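You operate a simulated robot arm through the tools that you are given. There is no shell and no other tool.

You are at the controls of a simulated robot arm. One attempt, no reset.

Task
Pack the game into the give carton, fold both flaps and tape them.
Fine: the game is the box on the table; it stands upright in the carton; press the tape strip down across both flaps. Set down upright: what you pick out.

The check looks at the end state, three seconds after you hand in, the way a careful person would. Anything else that was tipped, shoved, dropped, spilled or broken makes it a failure. Flat cloth is picked up by pressing the open fingertips on it (5 to 10 N) and closing them slowly along it; thin cloth reads only 2 to 8 mm in the jaws.

Robot
A 6-joint arm with a four-finger gripper, fixed in place. Base frame: the origin is at the foot of the arm, x ahead of it, y to its left, z up. Lengths are in m, angles in rad, forces in N, time in s.
With the tool pointing down near the work surface it reaches from about 0.58 to 0.86 m from the base axis. Its first joint turns from -2.897 to 2.897 rad. Payload 3.43 kg.
The tool frame sits at the grasp point between the pads (the TCP): z along the fingers, y along the line on which they close. The tips reach 0.03 m beyond it. Largest opening 0.12 m; the body of the gripper starts 0.085 m behind the TCP.
Orientation is that of the tool frame in the base frame, as [roll, pitch, yaw] about the fixed x, y, z axes, in that order (R = Rz(yaw) Ry(pitch) Rx(roll)). With the fingers straight down and closing along the base's y, the tool's x points along the base's -x, its y along +y and its z along -z.

Tools
- The arm moves only by the tool drive_tool. Its argument "motion" is a list of rows, each a list of 7 numbers: the finger opening in m, from 0 to 0.12, then the shift along the tool's x, y, z in m, then the turn, a rotation vector about the tool's x, y, z in rad. In form: [[fingers, dx, dy, dz, wx, wy, wz], ...]. A call has 1 to 20 rows; each row is the pose to reach, as a shift and turn from the pose commanded when the call began, along the tool's axes at that moment. Each row takes 0.2 s and may step no farther than 0.05 m and 0.15 rad from the row before; otherwise, or with a gripper value out of range, the whole call is refused. A pose out of reach is approached as far as the arm can. The call stops where the force on the tool passes 40 N (or 10 N more than at its start, if that is more) or the arm is blocked; 0.2 s more then pass. Each finger halts on what it meets, pressing with about 25 N; the grip force reading is that of the motor and also rises with nothing between the fingers. The clock runs only during rows and for 0.2 s after the last one: add rows that repeat a pose to give the fingers time. It gives the time, the measured TCP pose, the force on the tool (base axes), the opening and the grip force at its end, in the units of the frame above (readings bear some noise), with the torque about the TCP (base axes, N m) and any sound that the robot's microphone picked up.
- Cameras (640 x 400 px; columns grow to the right, rows downward): "scene" is fixed at [0.4025, 0.6494, 1.6044]; the picture's right is [-1.00, 0.05, 0.00], its down [0.02, 0.43, -0.90] and it looks along [-0.04, -0.90, -0.43] (base axes); focal length 363 px, centre (320, 200). "wrist" rides on the gripper at [0.071, -0.017, -0.12] in the tool frame; the picture's right is [0.23, 0.97, 0.00], its down [-0.81, 0.19, -0.55] and it looks along [-0.54, 0.13, 0.83] (tool axes); focal length 275 px, centre (320, 200). There is no depth. A picture from a camera that has moved, and an enlarged one, comes with that camera's place and axes in the base frame and with its lens.
- snapshot(camera): a new picture of that camera. No time passes.
- lift_body(by): slides the trunk up (or, below 0, down) by that many m; the arm rides with it, the base frame stays. It gives what a move gives, with no picture.
- zoom(camera, box): a new picture of the part [left, top, right, bottom] of that camera's present view, enlarged. No time passes.
- close_job(): hands the job in; it is judged then, once.

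Places have to be worked out from the pictures, the camera data and where the tool is seen. Open the gripper and draw the arm clear of the work before you hand the job in, unless the task says otherwise.

The tools are called after "Emit:" as name(argument=value, ...) on one line, values as JSON. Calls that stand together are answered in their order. drive_tool: Moves the arm, as the interface text tells. Its arguments: {"type":"object","properties":{"motion":{"type":"array","items":{"type":"array","items":{"type":"number"}}}},"required":["motion"]} The other tools are called the same way: lift_body (by) slides the trunk up or down; snapshot (camera) takes a picture; zoom (camera, box) takes an enlarged picture of a part of a camera's view; close_job () hands the job in.

At the start:

```text
time: 0.0
tcp_pos: [0.0715, -0.5373, 1.1632]
tcp_rot: [3.142, 0.001, -3.14]
contact_force: [0.6, -0.2, -0.1]
torque: [-0.01, 0.01, 0.02]
gripper_width: 0.1199
gripper_force: 0.0
trunk travel left (down, up): [-0.175, 0.365]
```

scene: 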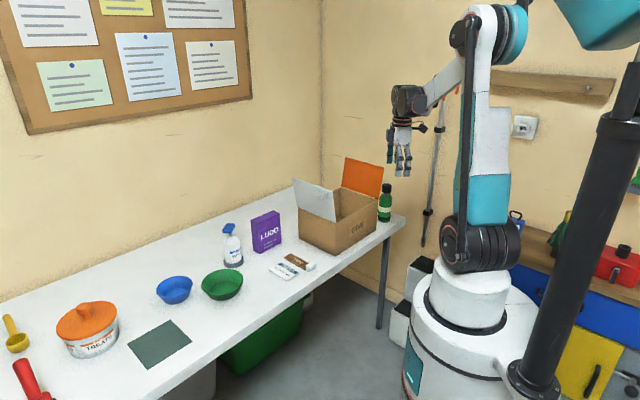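
wrist: 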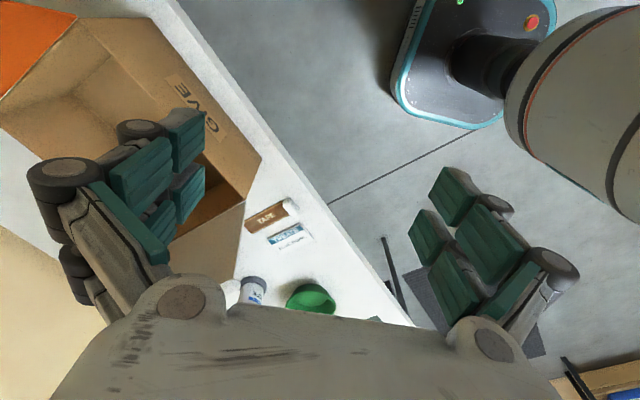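

I start by looking closer at the carton, game and tape area in the scene camera before moving.

Emit:
zoom(camera="scene", box=[220, 140, 420, 290])

Emit:
zoom(camera="scene", box=[220, 230, 340, 305])

Emit:
zoom(camera="wrist", box=[160, 100, 400, 330])

Emit:
snapshot(camera="wrist")

```text
2.67 times, centred on (320, 215) of scene
camera zoom: at [0.4025, 0.6494, 1.6044], right [-1.0, 0.05, 0.0], down [0.02, 0.43, -0.9], along [-0.04, -0.9, -0.43], focal length 968 px, centre (320, 160)
```

zoom: 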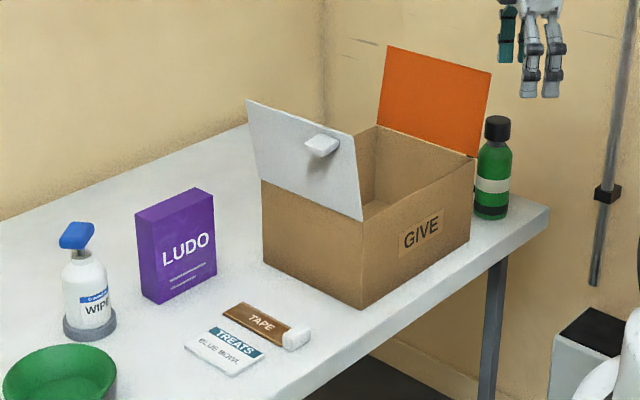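

```text
5.33 times, centred on (280, 268) of scene
camera zoom: at [0.4025, 0.6494, 1.6044], right [-1.0, 0.05, 0.0], down [0.02, 0.43, -0.9], along [-0.04, -0.9, -0.43], focal length 1937 px, centre (533, -160)
```

zoom: 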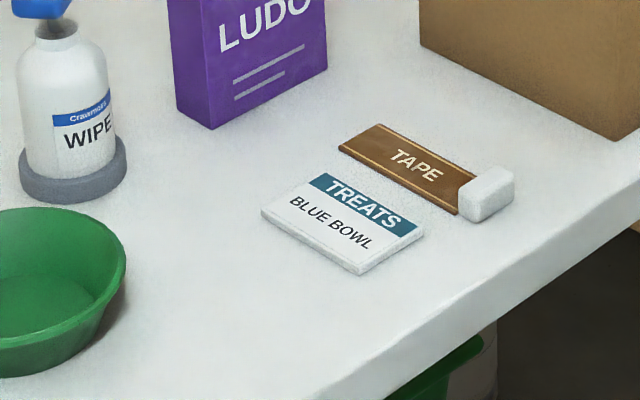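

```text
1.74 times, centred on (280, 215) of wrist
camera zoom: at [-0.0005, -0.5542, 1.2859], right [-0.23, 0.97, 0.0], down [0.81, 0.19, 0.55], along [0.54, 0.13, -0.83], focal length 479 px, centre (390, 174)
```

zoom: 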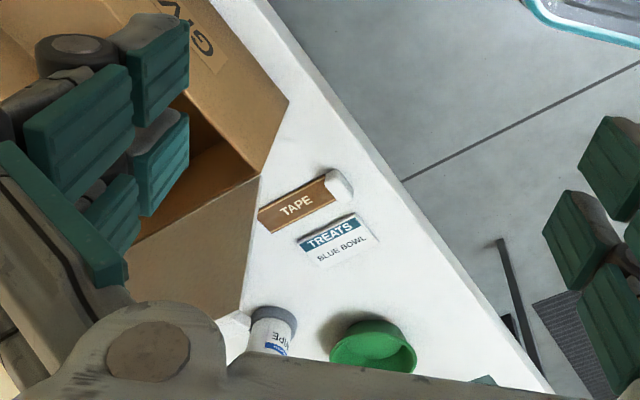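

```text
taken
camera wrist: at [-0.0005, -0.5542, 1.2859], right [-0.23, 0.97, 0.0], down [0.81, 0.19, 0.55], along [0.54, 0.13, -0.83], focal length 275 px, centre (320, 200)
```

wrist: 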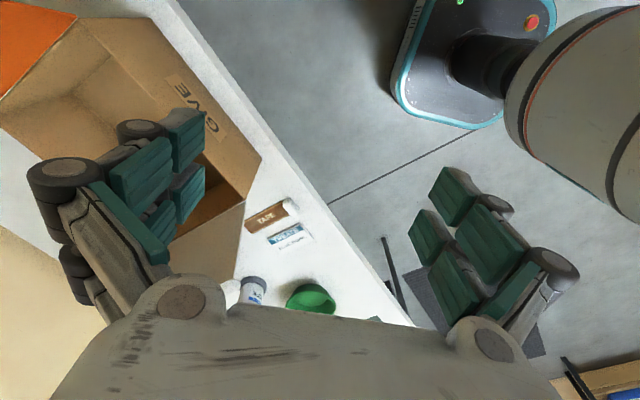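

Table height comes out at about 0.73 m, and the table edge runs at 45°, about 0.565 m from the base axis. The carton is about 0.64–0.85 m out and the game about 0.91 m out, so I turn the wrist to face the table and look into the carton.

Emit:
drive_tool(motion=[[0.12, 0, 0, 0, 0, 0, 0.13], [0.12, 0, 0, 0, 0, 0, 0.26], [0.12, 0, 0, 0, 0, 0, 0.39], [0.12, 0, 0, 0, 0, 0, 0.52], [0.12, 0, 0, 0, 0, 0, 0.65], [0.12, 0, 0, 0, 0, 0, 0.77], [0.12, 0, 0, 0, 0, 0, 0.77]])

Emit:
snapshot(camera="wrist")

```text
time: 1.6
tcp_pos: [0.0725, -0.5379, 1.1639]
tcp_rot: [3.141, 0.0, 2.369]
contact_force: [0.9, 1.1, 1.2]
torque: [-0.04, 0.01, -0.01]
gripper_width: 0.12
gripper_force: 0.0
trunk travel left (down, up): [-0.175, 0.365]
```

```text
taken
camera wrist: at [0.008, -0.4995, 1.2864], right [0.51, 0.86, 0.0], down [0.72, -0.43, 0.55], along [0.47, -0.28, -0.83], focal length 275 px, centre (320, 200)
```

wrist: 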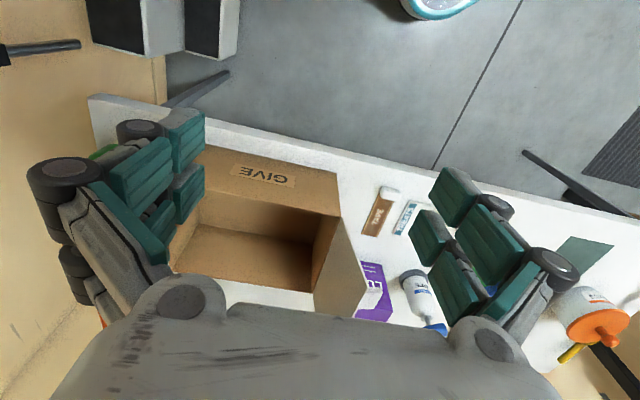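

The carton looks empty inside. I zoom in on the tape and white flap details.

Emit:
zoom(camera="wrist", box=[300, 170, 460, 330])

Emit:
zoom(camera="scene", box=[285, 150, 405, 225])

Emit:
snapshot(camera="scene")

```text
2.50 times, centred on (380, 250) of wrist
camera zoom: at [0.008, -0.4995, 1.2864], right [0.51, 0.86, 0.0], down [0.72, -0.43, 0.55], along [0.47, -0.28, -0.83], focal length 688 px, centre (170, 75)
```

zoom: 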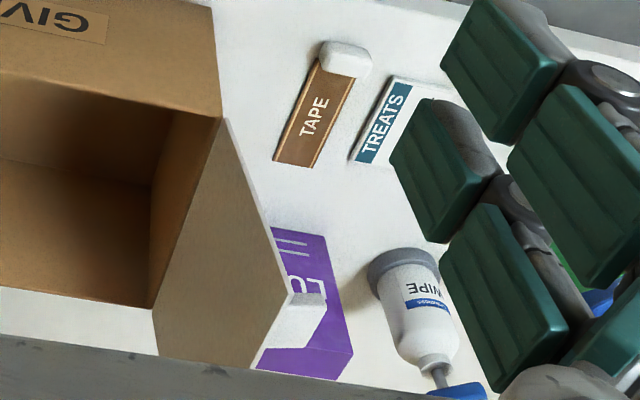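

```text
5.33 times, centred on (345, 188) of scene
camera zoom: at [0.4025, 0.6494, 1.6044], right [-1.0, 0.05, 0.0], down [0.02, 0.43, -0.9], along [-0.04, -0.9, -0.43], focal length 1937 px, centre (187, 267)
```

zoom: 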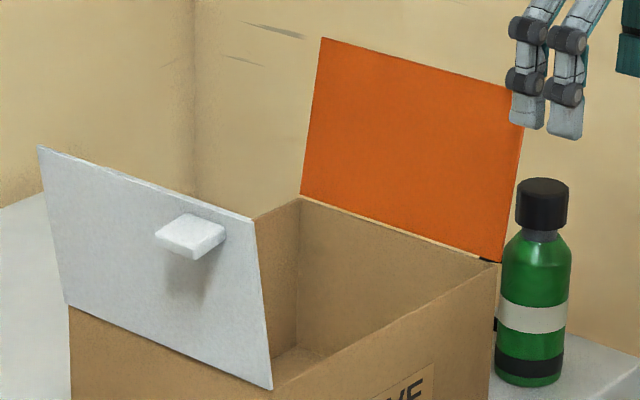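

```text
taken
```

scene: 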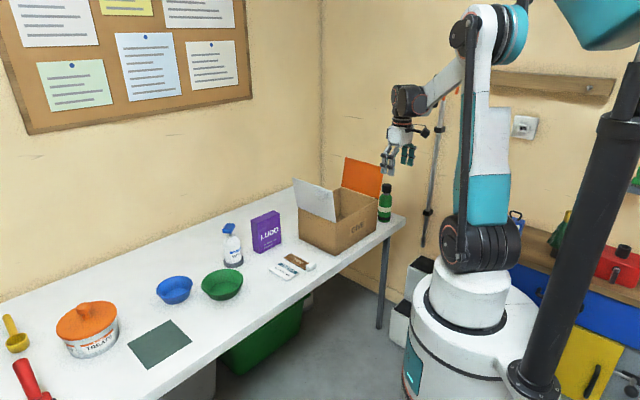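

The flap and tape each carry a tab. I now move at safe height toward the game and turn the tool so the fingers close along the game's thickness, with the camera side away from the carton.

Emit:
drive_tool(motion=[[0.12, -0.034, 0.0196, 0, 0, 0, 0.1428], [0.12, -0.068, 0.0392, 0, 0, 0, 0.2856], [0.12, -0.102, 0.0588, 0, 0, 0, 0.4284], [0.12, -0.136, 0.0784, 0, 0, 0, 0.5712], [0.12, -0.17, 0.098, 0, 0, 0, 0.714], [0.12, -0.204, 0.1176, 0, 0, 0, 0.8568], [0.12, -0.238, 0.1372, 0, 0, 0, 0.9996], [0.12, -0.272, 0.1568, 0, 0, 0, 1.1424], [0.12, -0.306, 0.1764, 0, 0, 0, 1.2852], [0.12, -0.34, 0.196, 0, 0, 0, 1.428], [0.12, -0.374, 0.216, 0, 0, 0, 1.5708], [0.12, -0.374, 0.216, 0, 0, 0, 1.5708]])

Emit:
snapshot(camera="wrist")

Emit:
snapshot(camera="scene")

```text
time: 4.2
tcp_pos: [0.4928, -0.6434, 1.1661]
tcp_rot: [3.141, 0.0, 0.799]
contact_force: [0.2, 0.1, 1.0]
torque: [0.0, 0.0, 0.01]
gripper_width: 0.12
gripper_force: 0.0
trunk travel left (down, up): [-0.175, 0.365]
```

```text
taken
camera wrist: at [0.5295, -0.5798, 1.2877], right [0.86, -0.51, 0.0], down [-0.43, -0.71, 0.55], along [-0.28, -0.47, -0.83], focal length 275 px, centre (320, 200)
```

wrist: 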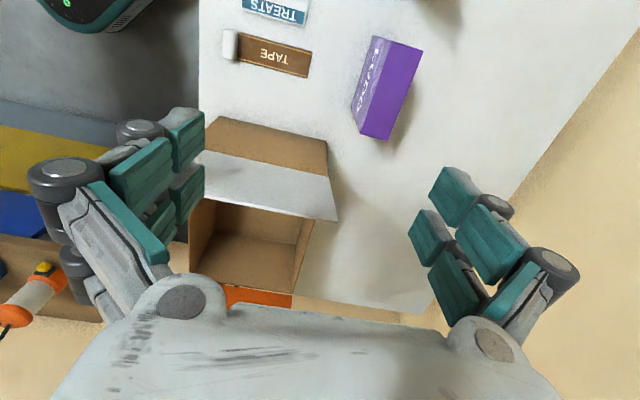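

```text
taken
```

scene: 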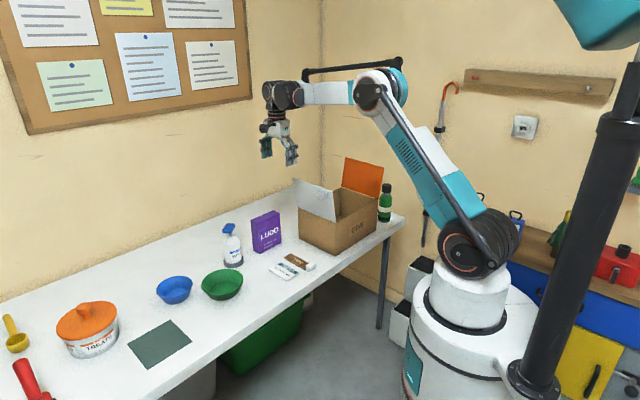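

The arm reaches here easily. I zoom to locate the game's top face precisely.

Emit:
zoom(camera="wrist", box=[310, 10, 470, 160])

Emit:
zoom(camera="wrist", box=[180, 100, 360, 310])

Emit:
zoom(camera="wrist", box=[210, 0, 330, 90])

Emit:
zoom(camera="scene", box=[210, 190, 310, 280])

```text
2.67 times, centred on (390, 85) of wrist
camera zoom: at [0.5295, -0.5798, 1.2877], right [0.86, -0.51, 0.0], down [-0.43, -0.71, 0.55], along [-0.28, -0.47, -0.83], focal length 734 px, centre (133, 507)
```

zoom: 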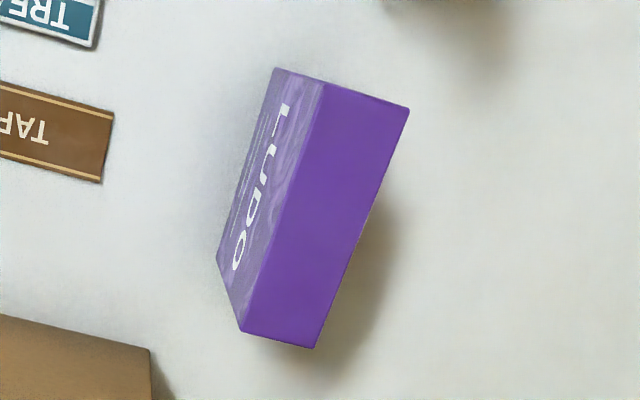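

```text
1.90 times, centred on (270, 205) of wrist
camera zoom: at [0.5295, -0.5798, 1.2877], right [0.86, -0.51, 0.0], down [-0.43, -0.71, 0.55], along [-0.28, -0.47, -0.83], focal length 524 px, centre (415, 190)
```

zoom: 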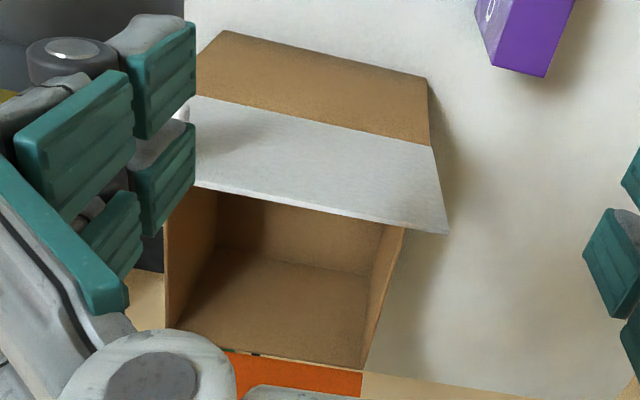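

```text
4.44 times, centred on (270, 45) of wrist
camera zoom: at [0.5295, -0.5798, 1.2877], right [0.86, -0.51, 0.0], down [-0.43, -0.71, 0.55], along [-0.28, -0.47, -0.83], focal length 1224 px, centre (542, 889)
```

zoom: 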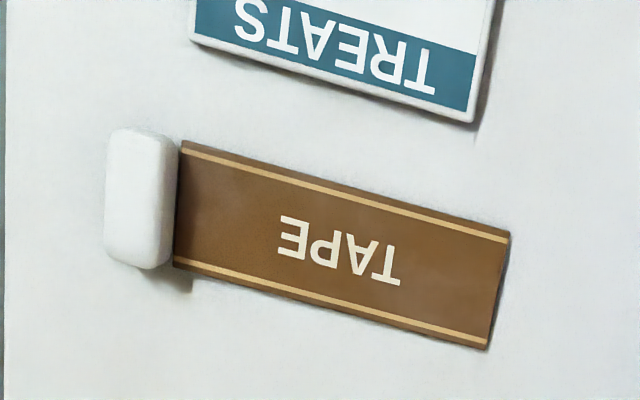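

```text
4.44 times, centred on (260, 235) of scene
camera zoom: at [0.4025, 0.6494, 1.6044], right [-1.0, 0.05, 0.0], down [0.02, 0.43, -0.9], along [-0.04, -0.9, -0.43], focal length 1614 px, centre (587, 44)
```

zoom: 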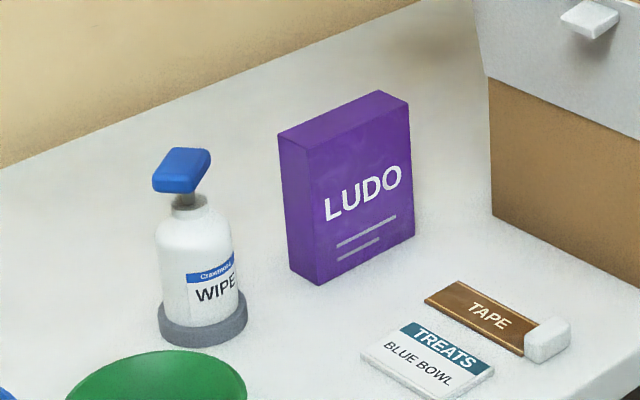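

The game's top face is 0.127 × 0.045 m, aligned with the tool, with its centre about 0.10 m further out; its top is at z≈0.88. I move over it and descend to just above the top to check reach.

Emit:
drive_tool(motion=[[0.12, 0.001, 0.035, 0.0, 0, 0, 0], [0.12, 0.002, 0.07, 0.0, 0, 0, 0], [0.12, 0.003, 0.1015, 0.02, 0, 0, 0], [0.12, 0.003, 0.1015, 0.06, 0, 0, 0], [0.12, 0.003, 0.1015, 0.1, 0, 0, 0], [0.12, 0.003, 0.1015, 0.14, 0, 0, 0], [0.12, 0.003, 0.1015, 0.18, 0, 0, 0], [0.12, 0.003, 0.1015, 0.21, 0, 0, 0], [0.12, 0.003, 0.1015, 0.21, 0, 0, 0]])

Emit:
snapshot(camera="wrist")

Emit:
snapshot(camera="scene")

```text
time: 6.2
tcp_pos: [0.5679, -0.7131, 0.9533]
tcp_rot: [3.14, 0.001, 0.801]
contact_force: [0.7, 0.1, -0.4]
torque: [0.0, -0.03, -0.02]
gripper_width: 0.1197
gripper_force: 0.0
out of reach, approached as far as the arm can: row 3, 4
trunk travel left (down, up): [-0.175, 0.365]
```

```text
taken
camera wrist: at [0.6047, -0.6502, 1.0765], right [0.86, -0.51, 0.0], down [-0.43, -0.72, 0.55], along [-0.28, -0.47, -0.83], focal length 275 px, centre (320, 200)
```

wrist: 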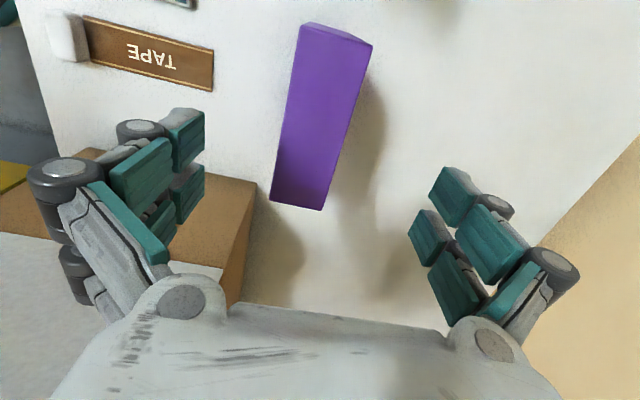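

```text
taken
```

scene: 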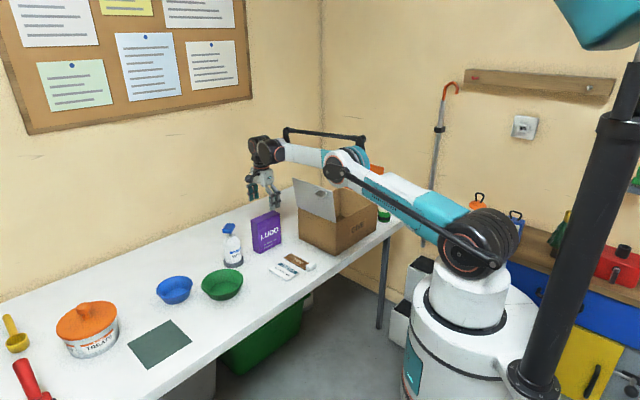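

The tool is 0.953 high and well aligned (the game's centre is about 5 mm nearer). I shift slightly, descend around the game and close the fingers.

Emit:
drive_tool(motion=[[0.12, 0.001, -0.005, 0.02, 0, 0, 0], [0.12, 0.001, -0.005, 0.05, 0, 0, 0], [0.12, 0.001, -0.005, 0.08, 0, 0, 0], [0.12, 0.001, -0.005, 0.105, 0, 0, 0], [0.12, 0.001, -0.005, 0.113, 0, 0, 0], [0.12, 0.001, -0.005, 0.113, 0, 0, 0]])

Emit:
snapshot(camera="wrist")

Emit:
zoom(camera="scene", box=[200, 120, 400, 290])

```text
time: 7.6
tcp_pos: [0.554, -0.6945, 0.8468]
tcp_rot: [3.14, 0.0, 0.802]
contact_force: [0.1, 0.0, 0.3]
torque: [0.04, 0.01, 0.01]
gripper_width: 0.1202
gripper_force: 0.1
out of reach, approached as far as the arm can: row 3, 4, 5, 6
trunk travel left (down, up): [-0.175, 0.365]
```

```text
taken
camera wrist: at [0.5909, -0.6315, 0.9695], right [0.86, -0.51, 0.0], down [-0.43, -0.72, 0.55], along [-0.28, -0.48, -0.83], focal length 275 px, centre (320, 200)
```

wrist: 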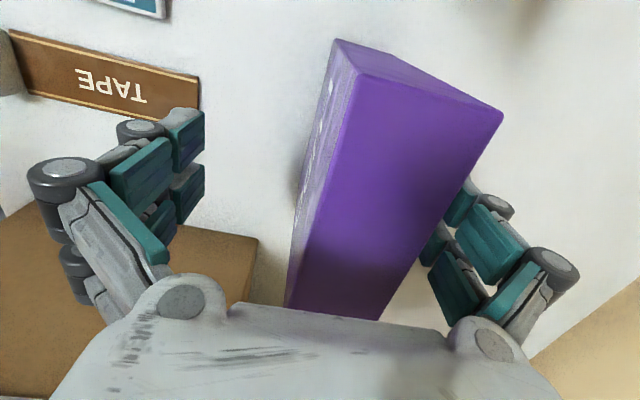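

```text
2.35 times, centred on (300, 205) of scene
camera zoom: at [0.4025, 0.6494, 1.6044], right [-1.0, 0.05, 0.0], down [0.02, 0.43, -0.9], along [-0.04, -0.9, -0.43], focal length 854 px, centre (367, 188)
```

zoom: 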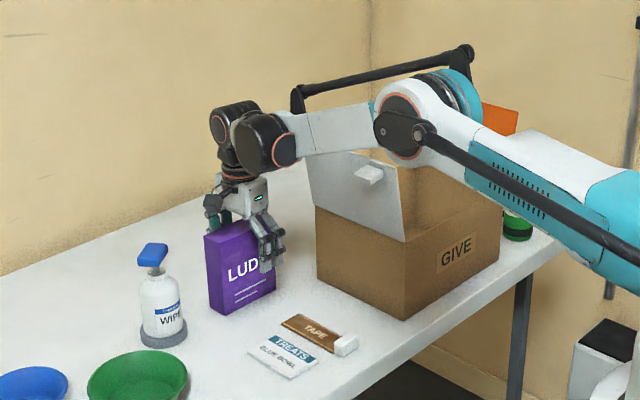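

At this height the arm falls about 18 mm short of the game's centre. I raise the tool straight up 0.10 m; then I will lower the trunk so the shoulder sits lower and reach improves.

Emit:
drive_tool(motion=[[0.12, 0, 0, -0.04, 0, 0, 0], [0.12, 0, 0, -0.08, 0, 0, 0], [0.12, 0, 0, -0.11, 0, 0, 0], [0.12, 0, 0, -0.11, 0, 0, 0]])

```text
time: 8.6
tcp_pos: [0.5529, -0.6957, 0.9576]
tcp_rot: [-3.142, 0.0, 0.803]
contact_force: [0.0, 0.0, -0.2]
torque: [0.01, 0.0, -0.01]
gripper_width: 0.1201
gripper_force: 0.0
trunk travel left (down, up): [-0.175, 0.365]
```

The commanded pose follows the achieved one. Now I lower the trunk 0.10 m; the open fingers straddle the game as before.

Emit:
lift_body(by=-0.11)

Emit:
snapshot(camera="scene")

```text
time: 10.0
tcp_pos: [0.5533, -0.6952, 0.8488]
tcp_rot: [3.141, 0.0, 0.801]
contact_force: [0.1, 0.1, -0.1]
torque: [0.0, -0.01, -0.01]
gripper_width: 0.1198
gripper_force: 0.1
trunk travel left (down, up): [-0.065, 0.475]
```

```text
taken
```

scene: 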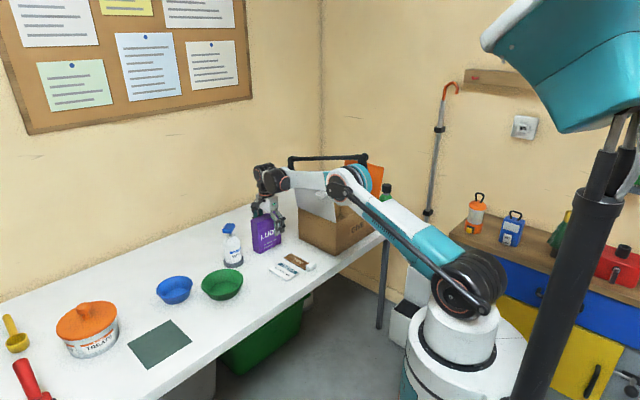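

Now I shift out about 17 mm to centre on the game and check the camera before closing.

Emit:
drive_tool(motion=[[0.12, 0, 0.009, 0.003, 0, 0, 0], [0.12, 0, 0.017, 0.006, 0, 0, 0], [0.12, 0, 0.017, 0.006, 0, 0, 0]])

Emit:
snapshot(camera="wrist")

```text
time: 10.8
tcp_pos: [0.5661, -0.7072, 0.841]
tcp_rot: [-3.141, 0.0, 0.801]
contact_force: [0.4, -0.2, -0.1]
torque: [0.0, 0.01, 0.01]
gripper_width: 0.12
gripper_force: 0.0
trunk travel left (down, up): [-0.065, 0.475]
```

```text
taken
camera wrist: at [0.6027, -0.6433, 0.963], right [0.86, -0.51, 0.0], down [-0.43, -0.72, 0.55], along [-0.28, -0.47, -0.83], focal length 275 px, centre (320, 200)
```

wrist: 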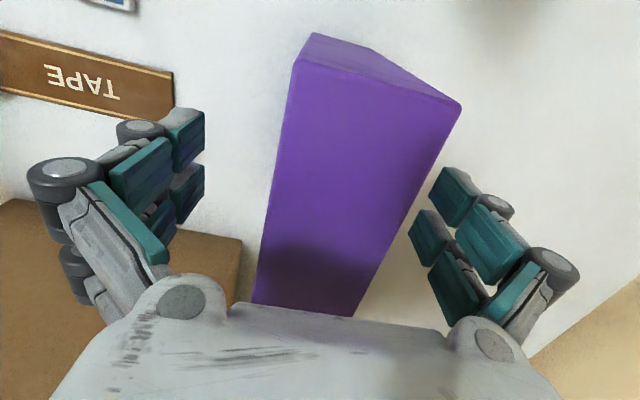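

The game is centred within 3 mm. I nudge 2 mm and close slowly.

Emit:
drive_tool(motion=[[0.09, 0, 0.0025, 0, 0, 0, 0], [0.065, 0, 0.0025, 0, 0, 0, 0], [0.055, 0, 0.0025, 0, 0, 0, 0], [0.045, 0, 0.0025, 0, 0, 0, 0], [0.035, 0, 0.0025, 0, 0, 0, 0], [0.03, 0, 0.0025, 0, 0, 0, 0], [0.03, 0, 0.0025, 0, 0, 0, 0]])

```text
time: 12.4
tcp_pos: [0.5663, -0.7072, 0.8419]
tcp_rot: [3.141, 0.0, 0.802]
contact_force: [-0.9, 0.6, 1.7]
torque: [0.04, -0.01, -0.01]
gripper_width: 0.0445
gripper_force: 25.0
trunk travel left (down, up): [-0.065, 0.475]
```

Gripped at 44.5 mm with 25 N. I lift the game straight up by raising the trunk 0.11 m.

Emit:
lift_body(by=0.11)

Emit:
snapshot(camera="wrist")

Emit:
zoom(camera="scene", box=[200, 100, 420, 290])

```text
time: 13.8
tcp_pos: [0.5678, -0.7086, 0.9517]
tcp_rot: [-3.141, 0.001, 0.802]
contact_force: [-0.1, 0.7, -3.9]
torque: [-0.01, 0.02, 0.01]
gripper_width: 0.0444
gripper_force: 24.4
trunk travel left (down, up): [-0.175, 0.365]
```

```text
taken
camera wrist: at [0.6047, -0.6451, 1.0728], right [0.86, -0.51, 0.0], down [-0.43, -0.72, 0.55], along [-0.28, -0.47, -0.83], focal length 275 px, centre (320, 200)
```

wrist: 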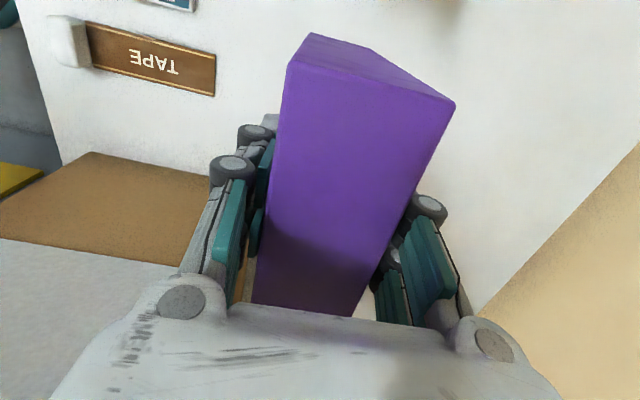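

```text
2.11 times, centred on (310, 195) of scene
camera zoom: at [0.4025, 0.6494, 1.6044], right [-1.0, 0.05, 0.0], down [0.02, 0.43, -0.9], along [-0.04, -0.9, -0.43], focal length 764 px, centre (341, 210)
```

zoom: 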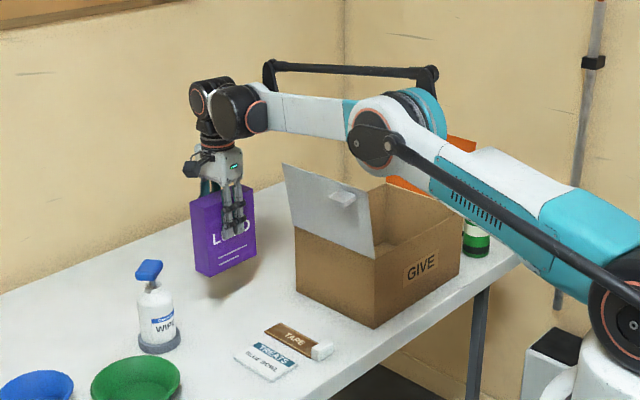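

The game hangs upright and clear. I pull it in toward the robot and up, drifting away from the white flap's tab.

Emit:
drive_tool(motion=[[0.03, 0, -0.04, -0.01, 0, 0, 0], [0.03, 0.01, -0.08, -0.02, 0, 0, 0], [0.03, 0.03, -0.12, -0.035, 0, 0, 0], [0.03, 0.05, -0.16, -0.05, 0, 0, 0], [0.03, 0.06, -0.2, -0.065, 0, 0, 0], [0.03, 0.06, -0.24, -0.08, 0, 0, 0], [0.03, 0.06, -0.28, -0.095, 0, 0, 0], [0.03, 0.06, -0.32, -0.11, 0, 0, 0], [0.03, 0.06, -0.36, -0.12, 0, 0, 0], [0.03, 0.06, -0.375, -0.12, 0, 0, 0], [0.03, 0.06, -0.375, -0.12, 0, 0, 0]])

Emit:
snapshot(camera="wrist")

Emit:
snapshot(camera="scene")

```text
time: 16.2
tcp_pos: [0.3399, -0.4051, 1.0724]
tcp_rot: [3.141, 0.001, 0.801]
contact_force: [0.2, 0.6, -3.8]
torque: [0.0, 0.0, -0.02]
gripper_width: 0.0448
gripper_force: 24.4
trunk travel left (down, up): [-0.175, 0.365]
```

```text
taken
camera wrist: at [0.3769, -0.342, 1.194], right [0.86, -0.51, 0.0], down [-0.43, -0.72, 0.55], along [-0.28, -0.47, -0.83], focal length 275 px, centre (320, 200)
```

wrist: 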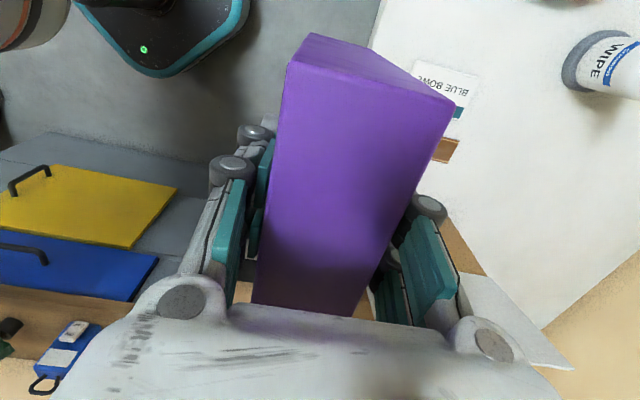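

```text
taken
```

scene: 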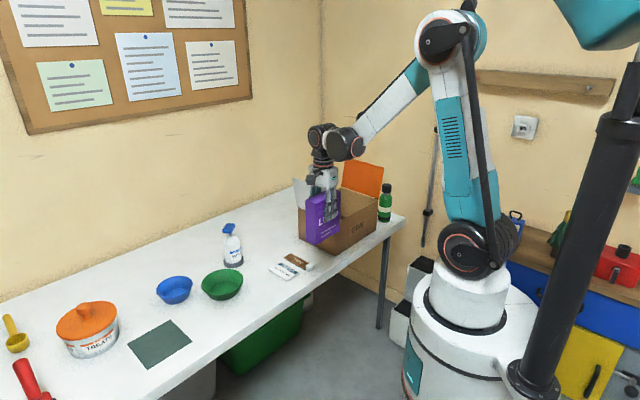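

I am in front of the carton at u≈-0.053, n≈0.526. Next I slide along the front of the carton to line up with its opening.

Emit:
drive_tool(motion=[[0.03, -0.045, 0, 0, 0, 0, 0], [0.03, -0.09, 0, 0, 0, 0, 0], [0.03, -0.135, 0, 0, 0, 0, 0], [0.03, -0.18, 0, 0, 0, 0, 0], [0.03, -0.225, 0, 0, 0, 0, 0], [0.03, -0.27, 0, 0, 0, 0, 0], [0.03, -0.315, 0, 0, 0, 0, 0], [0.03, -0.36, 0, 0, 0, 0, 0], [0.03, -0.39, 0, 0, 0, 0, 0], [0.03, -0.39, 0, 0, 0, 0, 0]])

Emit:
snapshot(camera="wrist")

Emit:
snapshot(camera="scene")

```text
time: 18.4
tcp_pos: [0.0704, -0.6861, 1.072]
tcp_rot: [3.142, 0.002, 0.803]
contact_force: [-0.4, -0.4, -3.4]
torque: [0.01, -0.02, 0.03]
gripper_width: 0.0447
gripper_force: 24.6
trunk travel left (down, up): [-0.175, 0.365]
```

```text
taken
camera wrist: at [0.1078, -0.623, 1.1934], right [0.86, -0.51, 0.0], down [-0.43, -0.72, 0.55], along [-0.28, -0.47, -0.83], focal length 275 px, centre (320, 200)
```

wrist: 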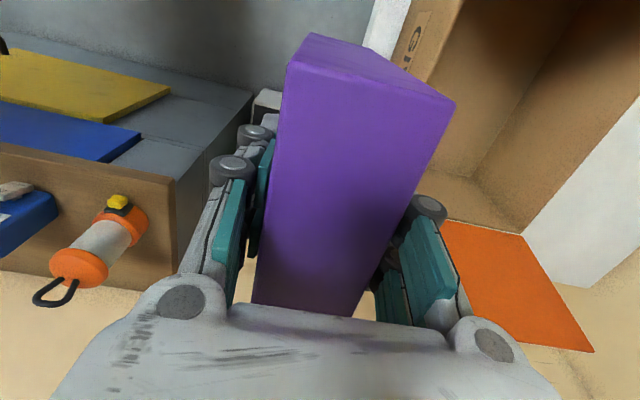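

```text
taken
```

scene: 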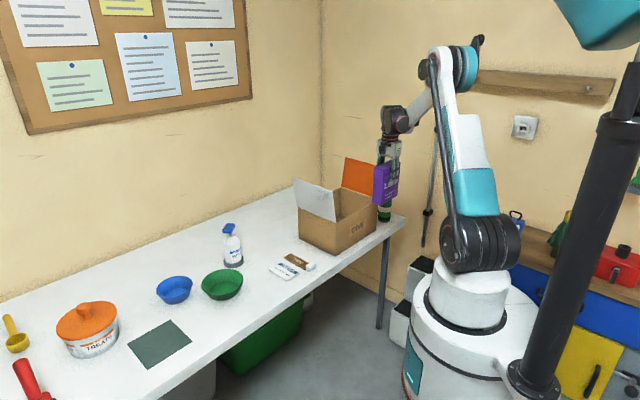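

The carton's back-right corner checks out at u≈-0.558, n≈0.857 and its front wall at n≈0.633. I move the game in over the opening between the flaps.

Emit:
drive_tool(motion=[[0.03, 0, 0.045, 0, 0, 0, 0], [0.03, 0, 0.09, 0, 0, 0, 0], [0.03, 0, 0.135, 0, 0, 0, 0], [0.03, 0, 0.18, 0, 0, 0, 0], [0.03, 0, 0.215, 0, 0, 0, 0], [0.03, 0, 0.215, 0, 0, 0, 0]])

Emit:
snapshot(camera="wrist")

Emit:
snapshot(camera="scene")

Emit:
zoom(camera="scene", box=[260, 100, 460, 270])

```text
time: 19.8
tcp_pos: [0.223, -0.8356, 1.0675]
tcp_rot: [3.141, 0.0, 0.801]
contact_force: [0.1, -0.4, -4.0]
torque: [0.04, -0.01, 0.01]
gripper_width: 0.0447
gripper_force: 25.0
trunk travel left (down, up): [-0.175, 0.365]
```

```text
taken
camera wrist: at [0.2618, -0.772, 1.1897], right [0.86, -0.51, 0.0], down [-0.43, -0.72, 0.55], along [-0.28, -0.47, -0.83], focal length 275 px, centre (320, 200)
```

wrist: 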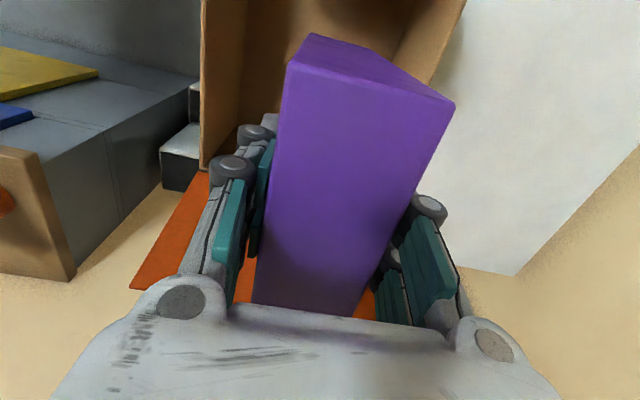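

```text
taken
```

scene: 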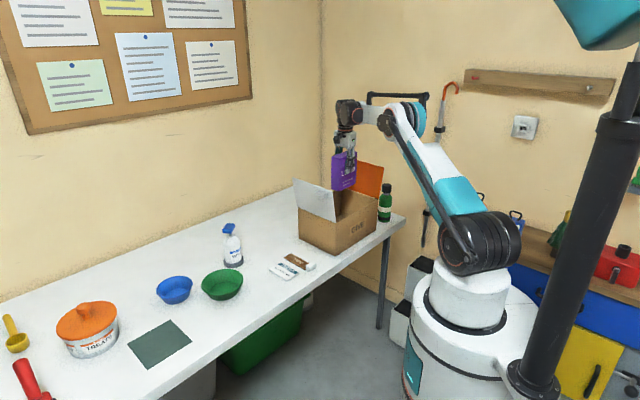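

```text
2.35 times, centred on (360, 185) of scene
camera zoom: at [0.4025, 0.6494, 1.6044], right [-1.0, 0.05, 0.0], down [0.02, 0.43, -0.9], along [-0.04, -0.9, -0.43], focal length 854 px, centre (226, 235)
```

zoom: 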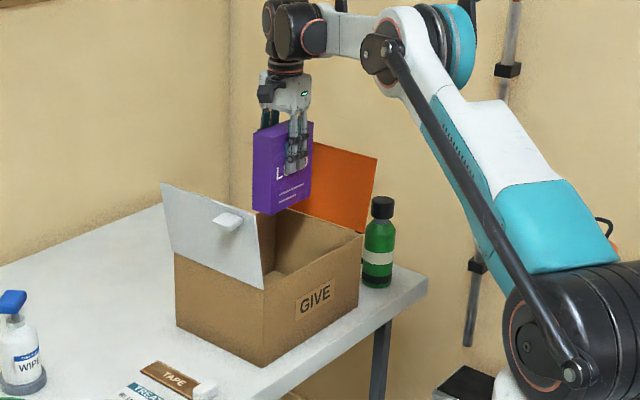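

The game is centred over the opening (u≈-0.443, n≈0.743). I descend part way and check clearances to the flaps.

Emit:
drive_tool(motion=[[0.03, 0, 0, 0.03, 0, 0, 0], [0.03, 0, 0, 0.06, 0, 0, 0], [0.03, 0, 0, 0.09, 0, 0, 0], [0.03, 0, 0, 0.12, 0, 0, 0], [0.03, 0, 0, 0.15, 0, 0, 0], [0.03, 0, 0, 0.17, 0, 0, 0], [0.03, 0, 0, 0.17, 0, 0, 0]])

Emit:
snapshot(camera="wrist")

Emit:
zoom(camera="scene", box=[260, 100, 460, 270])

```text
time: 21.4
tcp_pos: [0.2243, -0.8342, 0.8988]
tcp_rot: [-3.141, -0.001, 0.801]
contact_force: [0.5, 0.2, -3.6]
torque: [0.02, -0.05, -0.02]
gripper_width: 0.0449
gripper_force: 24.8
trunk travel left (down, up): [-0.175, 0.365]
```

```text
taken
camera wrist: at [0.2609, -0.7711, 1.0218], right [0.86, -0.51, 0.0], down [-0.43, -0.72, 0.55], along [-0.28, -0.47, -0.83], focal length 275 px, centre (320, 200)
```

wrist: 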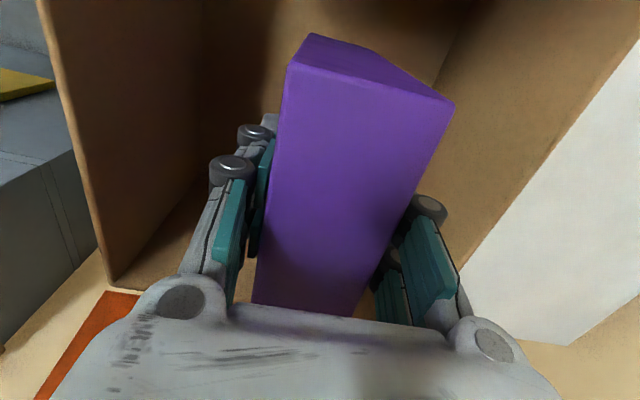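

```text
2.35 times, centred on (360, 185) of scene
camera zoom: at [0.4025, 0.6494, 1.6044], right [-1.0, 0.05, 0.0], down [0.02, 0.43, -0.9], along [-0.04, -0.9, -0.43], focal length 854 px, centre (226, 235)
```

zoom: 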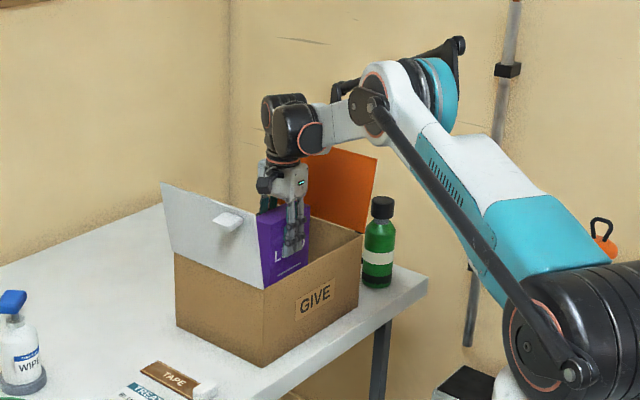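

All clear. I go down to just above the floor.

Emit:
drive_tool(motion=[[0.03, 0, 0, 0.015, 0, 0, 0], [0.03, 0, 0, 0.03, 0, 0, 0], [0.03, 0, 0, 0.042, 0, 0, 0], [0.03, 0, 0, 0.048, 0, 0, 0], [0.03, 0, 0, 0.048, 0, 0, 0]])

```text
time: 22.6
tcp_pos: [0.2229, -0.8338, 0.8519]
tcp_rot: [-3.14, 0.001, 0.801]
contact_force: [0.0, -0.3, -3.7]
torque: [0.01, -0.01, -0.01]
gripper_width: 0.0449
gripper_force: 25.3
trunk travel left (down, up): [-0.175, 0.365]
```

The game still hangs freely (−3.7 N), so I step down 4 mm to feel for the floor.

Emit:
drive_tool(motion=[[0.03, 0, 0, 0.002, 0, 0, 0], [0.03, 0, 0, 0.004, 0, 0, 0], [0.03, 0, 0, 0.004, 0, 0, 0]])

```text
time: 23.4
tcp_pos: [0.2234, -0.8326, 0.8479]
tcp_rot: [3.141, 0.0, 0.802]
contact_force: [0.3, -2.8, 3.8]
torque: [-0.18, -0.13, -0.05]
gripper_width: 0.0444
gripper_force: 25.3
trunk travel left (down, up): [-0.175, 0.365]
```

The floor contact is felt (+3.8 N). I open the fingers gently.

Emit:
drive_tool(motion=[[0.046, 0, 0, -0.001, 0, 0, 0], [0.05, 0, 0, -0.001, 0, 0, 0], [0.06, 0, 0, -0.001, 0, 0, 0], [0.075, 0, 0, -0.001, 0, 0, 0], [0.075, 0, 0, -0.001, 0, 0, 0]])

Emit:
snapshot(camera="wrist")

```text
time: 24.6
tcp_pos: [0.2219, -0.8334, 0.8497]
tcp_rot: [3.141, 0.0, 0.8]
contact_force: [0.5, 0.1, -0.7]
torque: [0.03, -0.03, 0.01]
gripper_width: 0.0751
gripper_force: 0.0
trunk travel left (down, up): [-0.175, 0.365]
```

```text
taken
camera wrist: at [0.2593, -0.7702, 0.9724], right [0.86, -0.51, 0.0], down [-0.43, -0.72, 0.55], along [-0.28, -0.47, -0.83], focal length 275 px, centre (320, 200)
```

wrist: 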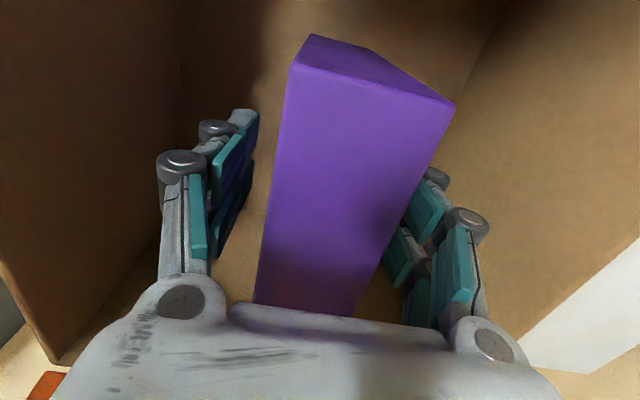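

Released and standing. I rise straight up to well above the flaps and look.

Emit:
drive_tool(motion=[[0.075, 0, 0, -0.02, 0, 0, 0], [0.075, 0, 0, -0.05, 0, 0, 0], [0.075, 0, 0, -0.09, 0, 0, 0], [0.075, 0, 0, -0.13, 0, 0, 0], [0.075, 0, 0, -0.17, 0, 0, 0], [0.075, 0, 0, -0.21, 0, 0, 0], [0.075, 0, -0.03, -0.25, 0, 0, 0], [0.075, 0, -0.07, -0.27, 0, 0, 0], [0.075, 0, -0.1, -0.27, 0, 0, 0], [0.075, 0, -0.1, -0.27, 0, 0, 0]])

Emit:
snapshot(camera="wrist")

Emit:
zoom(camera="scene", box=[260, 100, 460, 270])

```text
time: 26.8
tcp_pos: [0.1507, -0.7655, 1.1234]
tcp_rot: [3.14, 0.0, 0.8]
contact_force: [0.2, 0.3, 0.0]
torque: [-0.01, 0.02, 0.0]
gripper_width: 0.075
gripper_force: 0.0
trunk travel left (down, up): [-0.175, 0.365]
```

```text
taken
camera wrist: at [0.1882, -0.7021, 1.246], right [0.86, -0.51, 0.0], down [-0.43, -0.72, 0.55], along [-0.28, -0.47, -0.83], focal length 275 px, centre (320, 200)
```

wrist: 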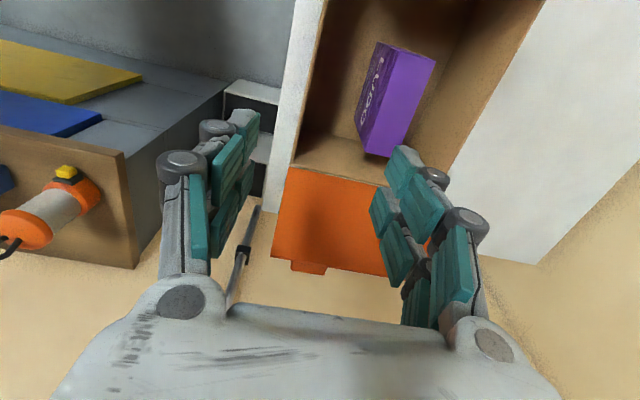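

```text
2.35 times, centred on (360, 185) of scene
camera zoom: at [0.4025, 0.6494, 1.6044], right [-1.0, 0.05, 0.0], down [0.02, 0.43, -0.9], along [-0.04, -0.9, -0.43], focal length 854 px, centre (226, 235)
```

zoom: 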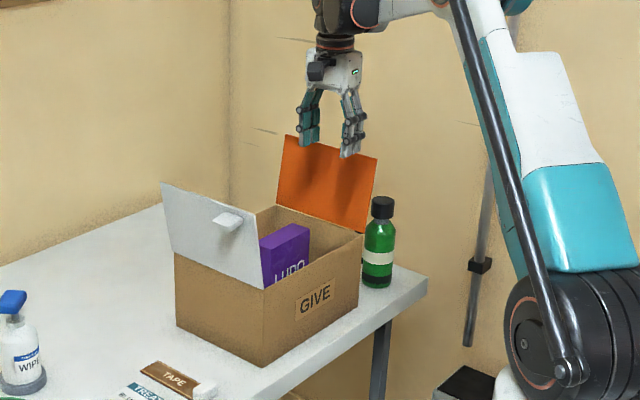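

The game stands upright in the carton. The orange flap also has an outer tab. I turn the tool so the fingers close along the carton's length (camera facing outward) to straddle each flap's free edge, and look again.

Emit:
drive_tool(motion=[[0.075, 0.01, -0.01, -0.01, 0, 0, -0.143], [0.075, 0.02, -0.02, -0.02, 0, 0, -0.286], [0.075, 0.03, -0.03, -0.03, 0, 0, -0.429], [0.075, 0.03, -0.04, -0.04, 0, 0, -0.571], [0.075, 0.03, -0.05, -0.04, 0, 0, -0.714], [0.075, 0.03, -0.06, -0.04, 0, 0, -0.857], [0.075, 0.03, -0.07, -0.04, 0, 0, -1.0], [0.075, 0.03, -0.08, -0.04, 0, 0, -1.143], [0.075, 0.03, -0.09, -0.04, 0, 0, -1.286], [0.075, 0.03, -0.1, -0.04, 0, 0, -1.428], [0.075, 0.03, -0.1, -0.04, 0, 0, -1.571], [0.075, 0.03, -0.1, -0.04, 0, 0, -1.571]])

Emit:
snapshot(camera="wrist")

```text
time: 29.4
tcp_pos: [0.0989, -0.6744, 1.1602]
tcp_rot: [3.14, 0.0, 2.374]
contact_force: [0.0, -0.1, -1.3]
torque: [0.02, 0.0, 0.01]
gripper_width: 0.075
gripper_force: 0.1
trunk travel left (down, up): [-0.175, 0.365]
```

```text
taken
camera wrist: at [0.0358, -0.6358, 1.2823], right [0.51, 0.86, 0.0], down [0.72, -0.43, 0.55], along [0.48, -0.28, -0.83], focal length 275 px, centre (320, 200)
```

wrist: 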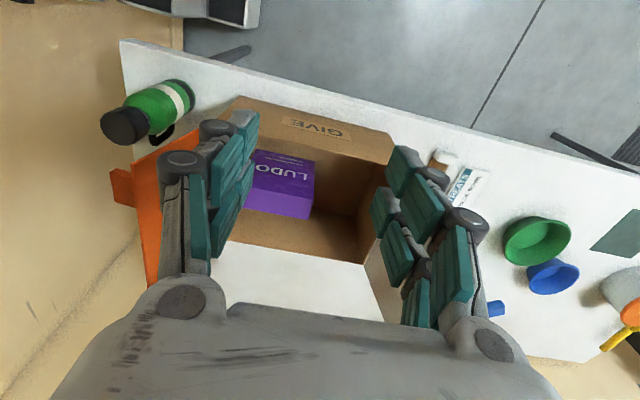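

The orange tab spans about n 0.66–0.72 on the outer face, so I will push the flap at n≈0.77 beside it. I move above the orange flap's edge, tilting the fingers outward 0.5 rad to extend reach.

Emit:
drive_tool(motion=[[0.08, -0.031, -0.0243, 0, 0, -0.0714, 0], [0.08, -0.062, -0.0486, 0, 0, -0.1428, 0], [0.08, -0.093, -0.0729, 0, 0, -0.2142, 0], [0.08, -0.124, -0.0972, 0, 0, -0.2856, 0], [0.08, -0.155, -0.1215, 0.01, 0, -0.357, 0], [0.08, -0.186, -0.1458, 0.02, 0, -0.4284, 0], [0.08, -0.215, -0.17, 0.03, 0, -0.5, 0], [0.08, -0.215, -0.17, 0.03, 0, -0.5, 0]])

Emit:
snapshot(camera="wrist")

Emit:
zoom(camera="scene", box=[260, 90, 460, 260])

```text
time: 31.2
tcp_pos: [0.1366, -0.947, 1.1312]
tcp_rot: [-3.14, 0.5, 2.371]
contact_force: [0.4, -0.8, -0.7]
torque: [0.02, -0.01, 0.04]
gripper_width: 0.0802
gripper_force: 0.0
trunk travel left (down, up): [-0.175, 0.365]
```

```text
taken
camera wrist: at [0.0368, -0.8747, 1.2044], right [0.53, 0.84, -0.11], down [0.45, -0.17, 0.87], along [0.71, -0.52, -0.47], focal length 275 px, centre (320, 200)
```

wrist: 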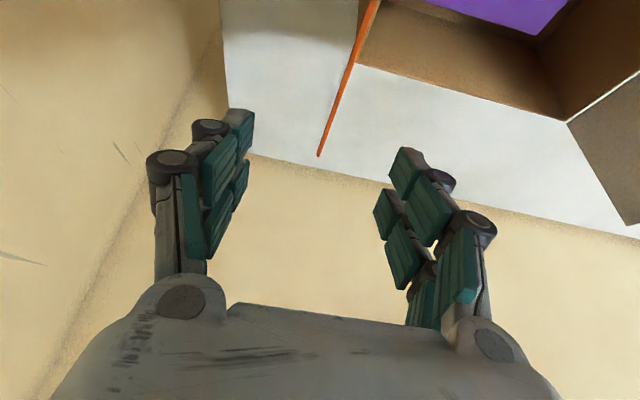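

```text
2.35 times, centred on (360, 175) of scene
camera zoom: at [0.4025, 0.6494, 1.6044], right [-1.0, 0.05, 0.0], down [0.02, 0.43, -0.9], along [-0.04, -0.9, -0.43], focal length 854 px, centre (226, 259)
```

zoom: 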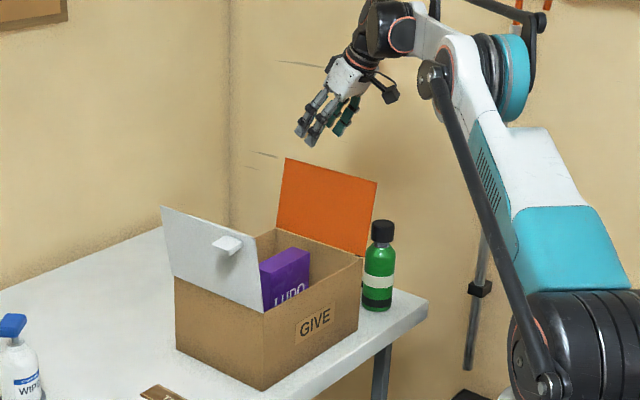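

The flap's far top corner is at u≈-0.579, z≈1.035, between the fingers. I lower straight down 0.10 m to straddle the edge.

Emit:
drive_tool(motion=[[0.08, 0.012, 0, 0.022, 0, 0, 0], [0.08, 0.024, 0, 0.044, 0, 0, 0], [0.08, 0.036, 0, 0.066, 0, 0, 0], [0.08, 0.048, 0, 0.088, 0, 0, 0], [0.08, 0.048, 0, 0.088, 0, 0, 0]])

Emit:
snapshot(camera="wrist")

Emit:
zoom(camera="scene", box=[260, 90, 460, 260])

```text
time: 32.4
tcp_pos: [0.1363, -0.9437, 1.0296]
tcp_rot: [3.141, 0.499, 2.372]
contact_force: [0.1, -0.6, -0.8]
torque: [0.0, 0.01, 0.0]
gripper_width: 0.0801
gripper_force: 0.1
trunk travel left (down, up): [-0.175, 0.365]
```

```text
taken
camera wrist: at [0.0376, -0.8721, 1.1025], right [0.53, 0.84, -0.11], down [0.45, -0.17, 0.87], along [0.71, -0.52, -0.47], focal length 275 px, centre (320, 200)
```

wrist: 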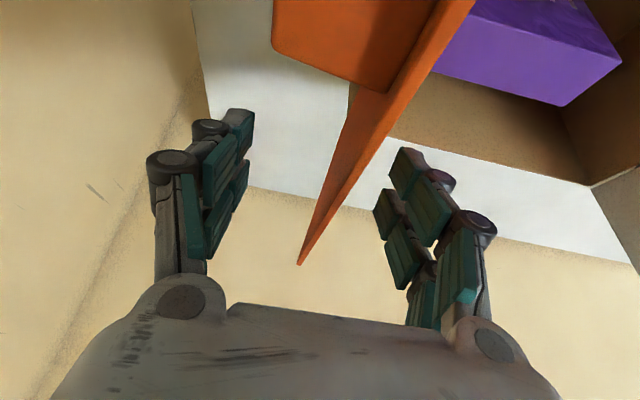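

```text
2.35 times, centred on (360, 175) of scene
camera zoom: at [0.4025, 0.6494, 1.6044], right [-1.0, 0.05, 0.0], down [0.02, 0.43, -0.9], along [-0.04, -0.9, -0.43], focal length 854 px, centre (226, 259)
```

zoom: 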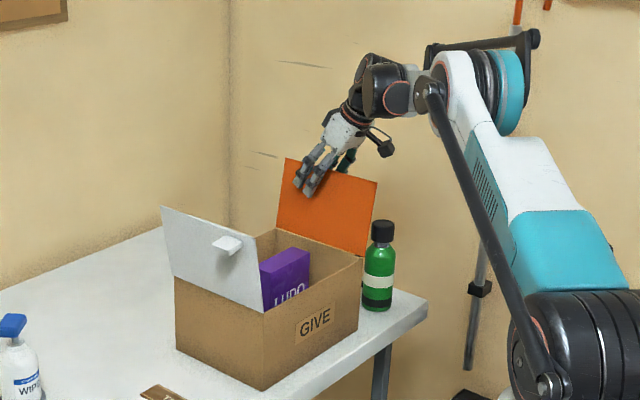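

The fingers straddle the orange flap cleanly beside its tab. I sweep slowly toward the carton centre so the outer finger folds the flap inward.

Emit:
drive_tool(motion=[[0.08, 0, 0.015, 0, 0, 0, 0], [0.08, 0, 0.03, 0, 0, 0, 0], [0.08, 0, 0.04, 0, 0, 0, 0], [0.08, 0, 0.05, 0, 0, 0, 0], [0.08, 0, 0.06, 0, 0, 0, 0], [0.08, 0, 0.07, 0, 0, 0, 0], [0.08, 0, 0.08, 0, 0, 0, 0], [0.08, 0, 0.09, 0, 0, 0, 0], [0.08, 0, 0.1, 0, 0, 0, 0]])

Emit:
snapshot(camera="wrist")

Emit:
zoom(camera="scene", box=[260, 90, 460, 260])

```text
time: 34.4
tcp_pos: [0.2063, -0.8718, 1.0304]
tcp_rot: [3.141, 0.502, 2.371]
contact_force: [0.1, -0.6, 0.2]
torque: [-0.02, 0.0, 0.02]
gripper_width: 0.08
gripper_force: 0.0
trunk travel left (down, up): [-0.175, 0.365]
```

```text
taken
camera wrist: at [0.1074, -0.8006, 1.1027], right [0.53, 0.84, -0.11], down [0.45, -0.17, 0.87], along [0.71, -0.52, -0.47], focal length 275 px, centre (320, 200)
```

wrist: 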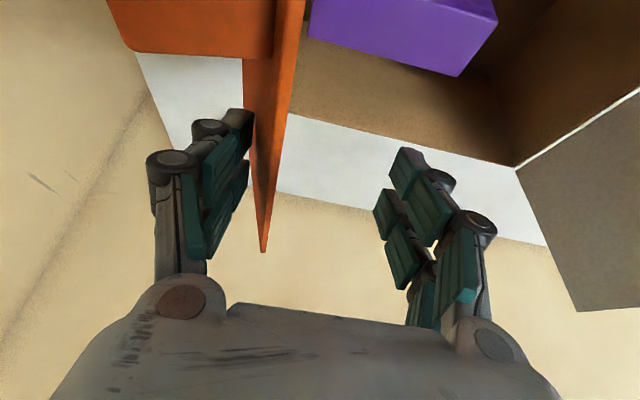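

```text
2.35 times, centred on (360, 175) of scene
camera zoom: at [0.4025, 0.6494, 1.6044], right [-1.0, 0.05, 0.0], down [0.02, 0.43, -0.9], along [-0.04, -0.9, -0.43], focal length 854 px, centre (226, 259)
```

zoom: 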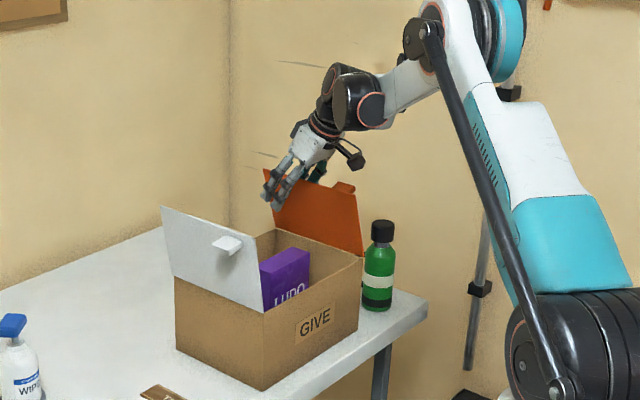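

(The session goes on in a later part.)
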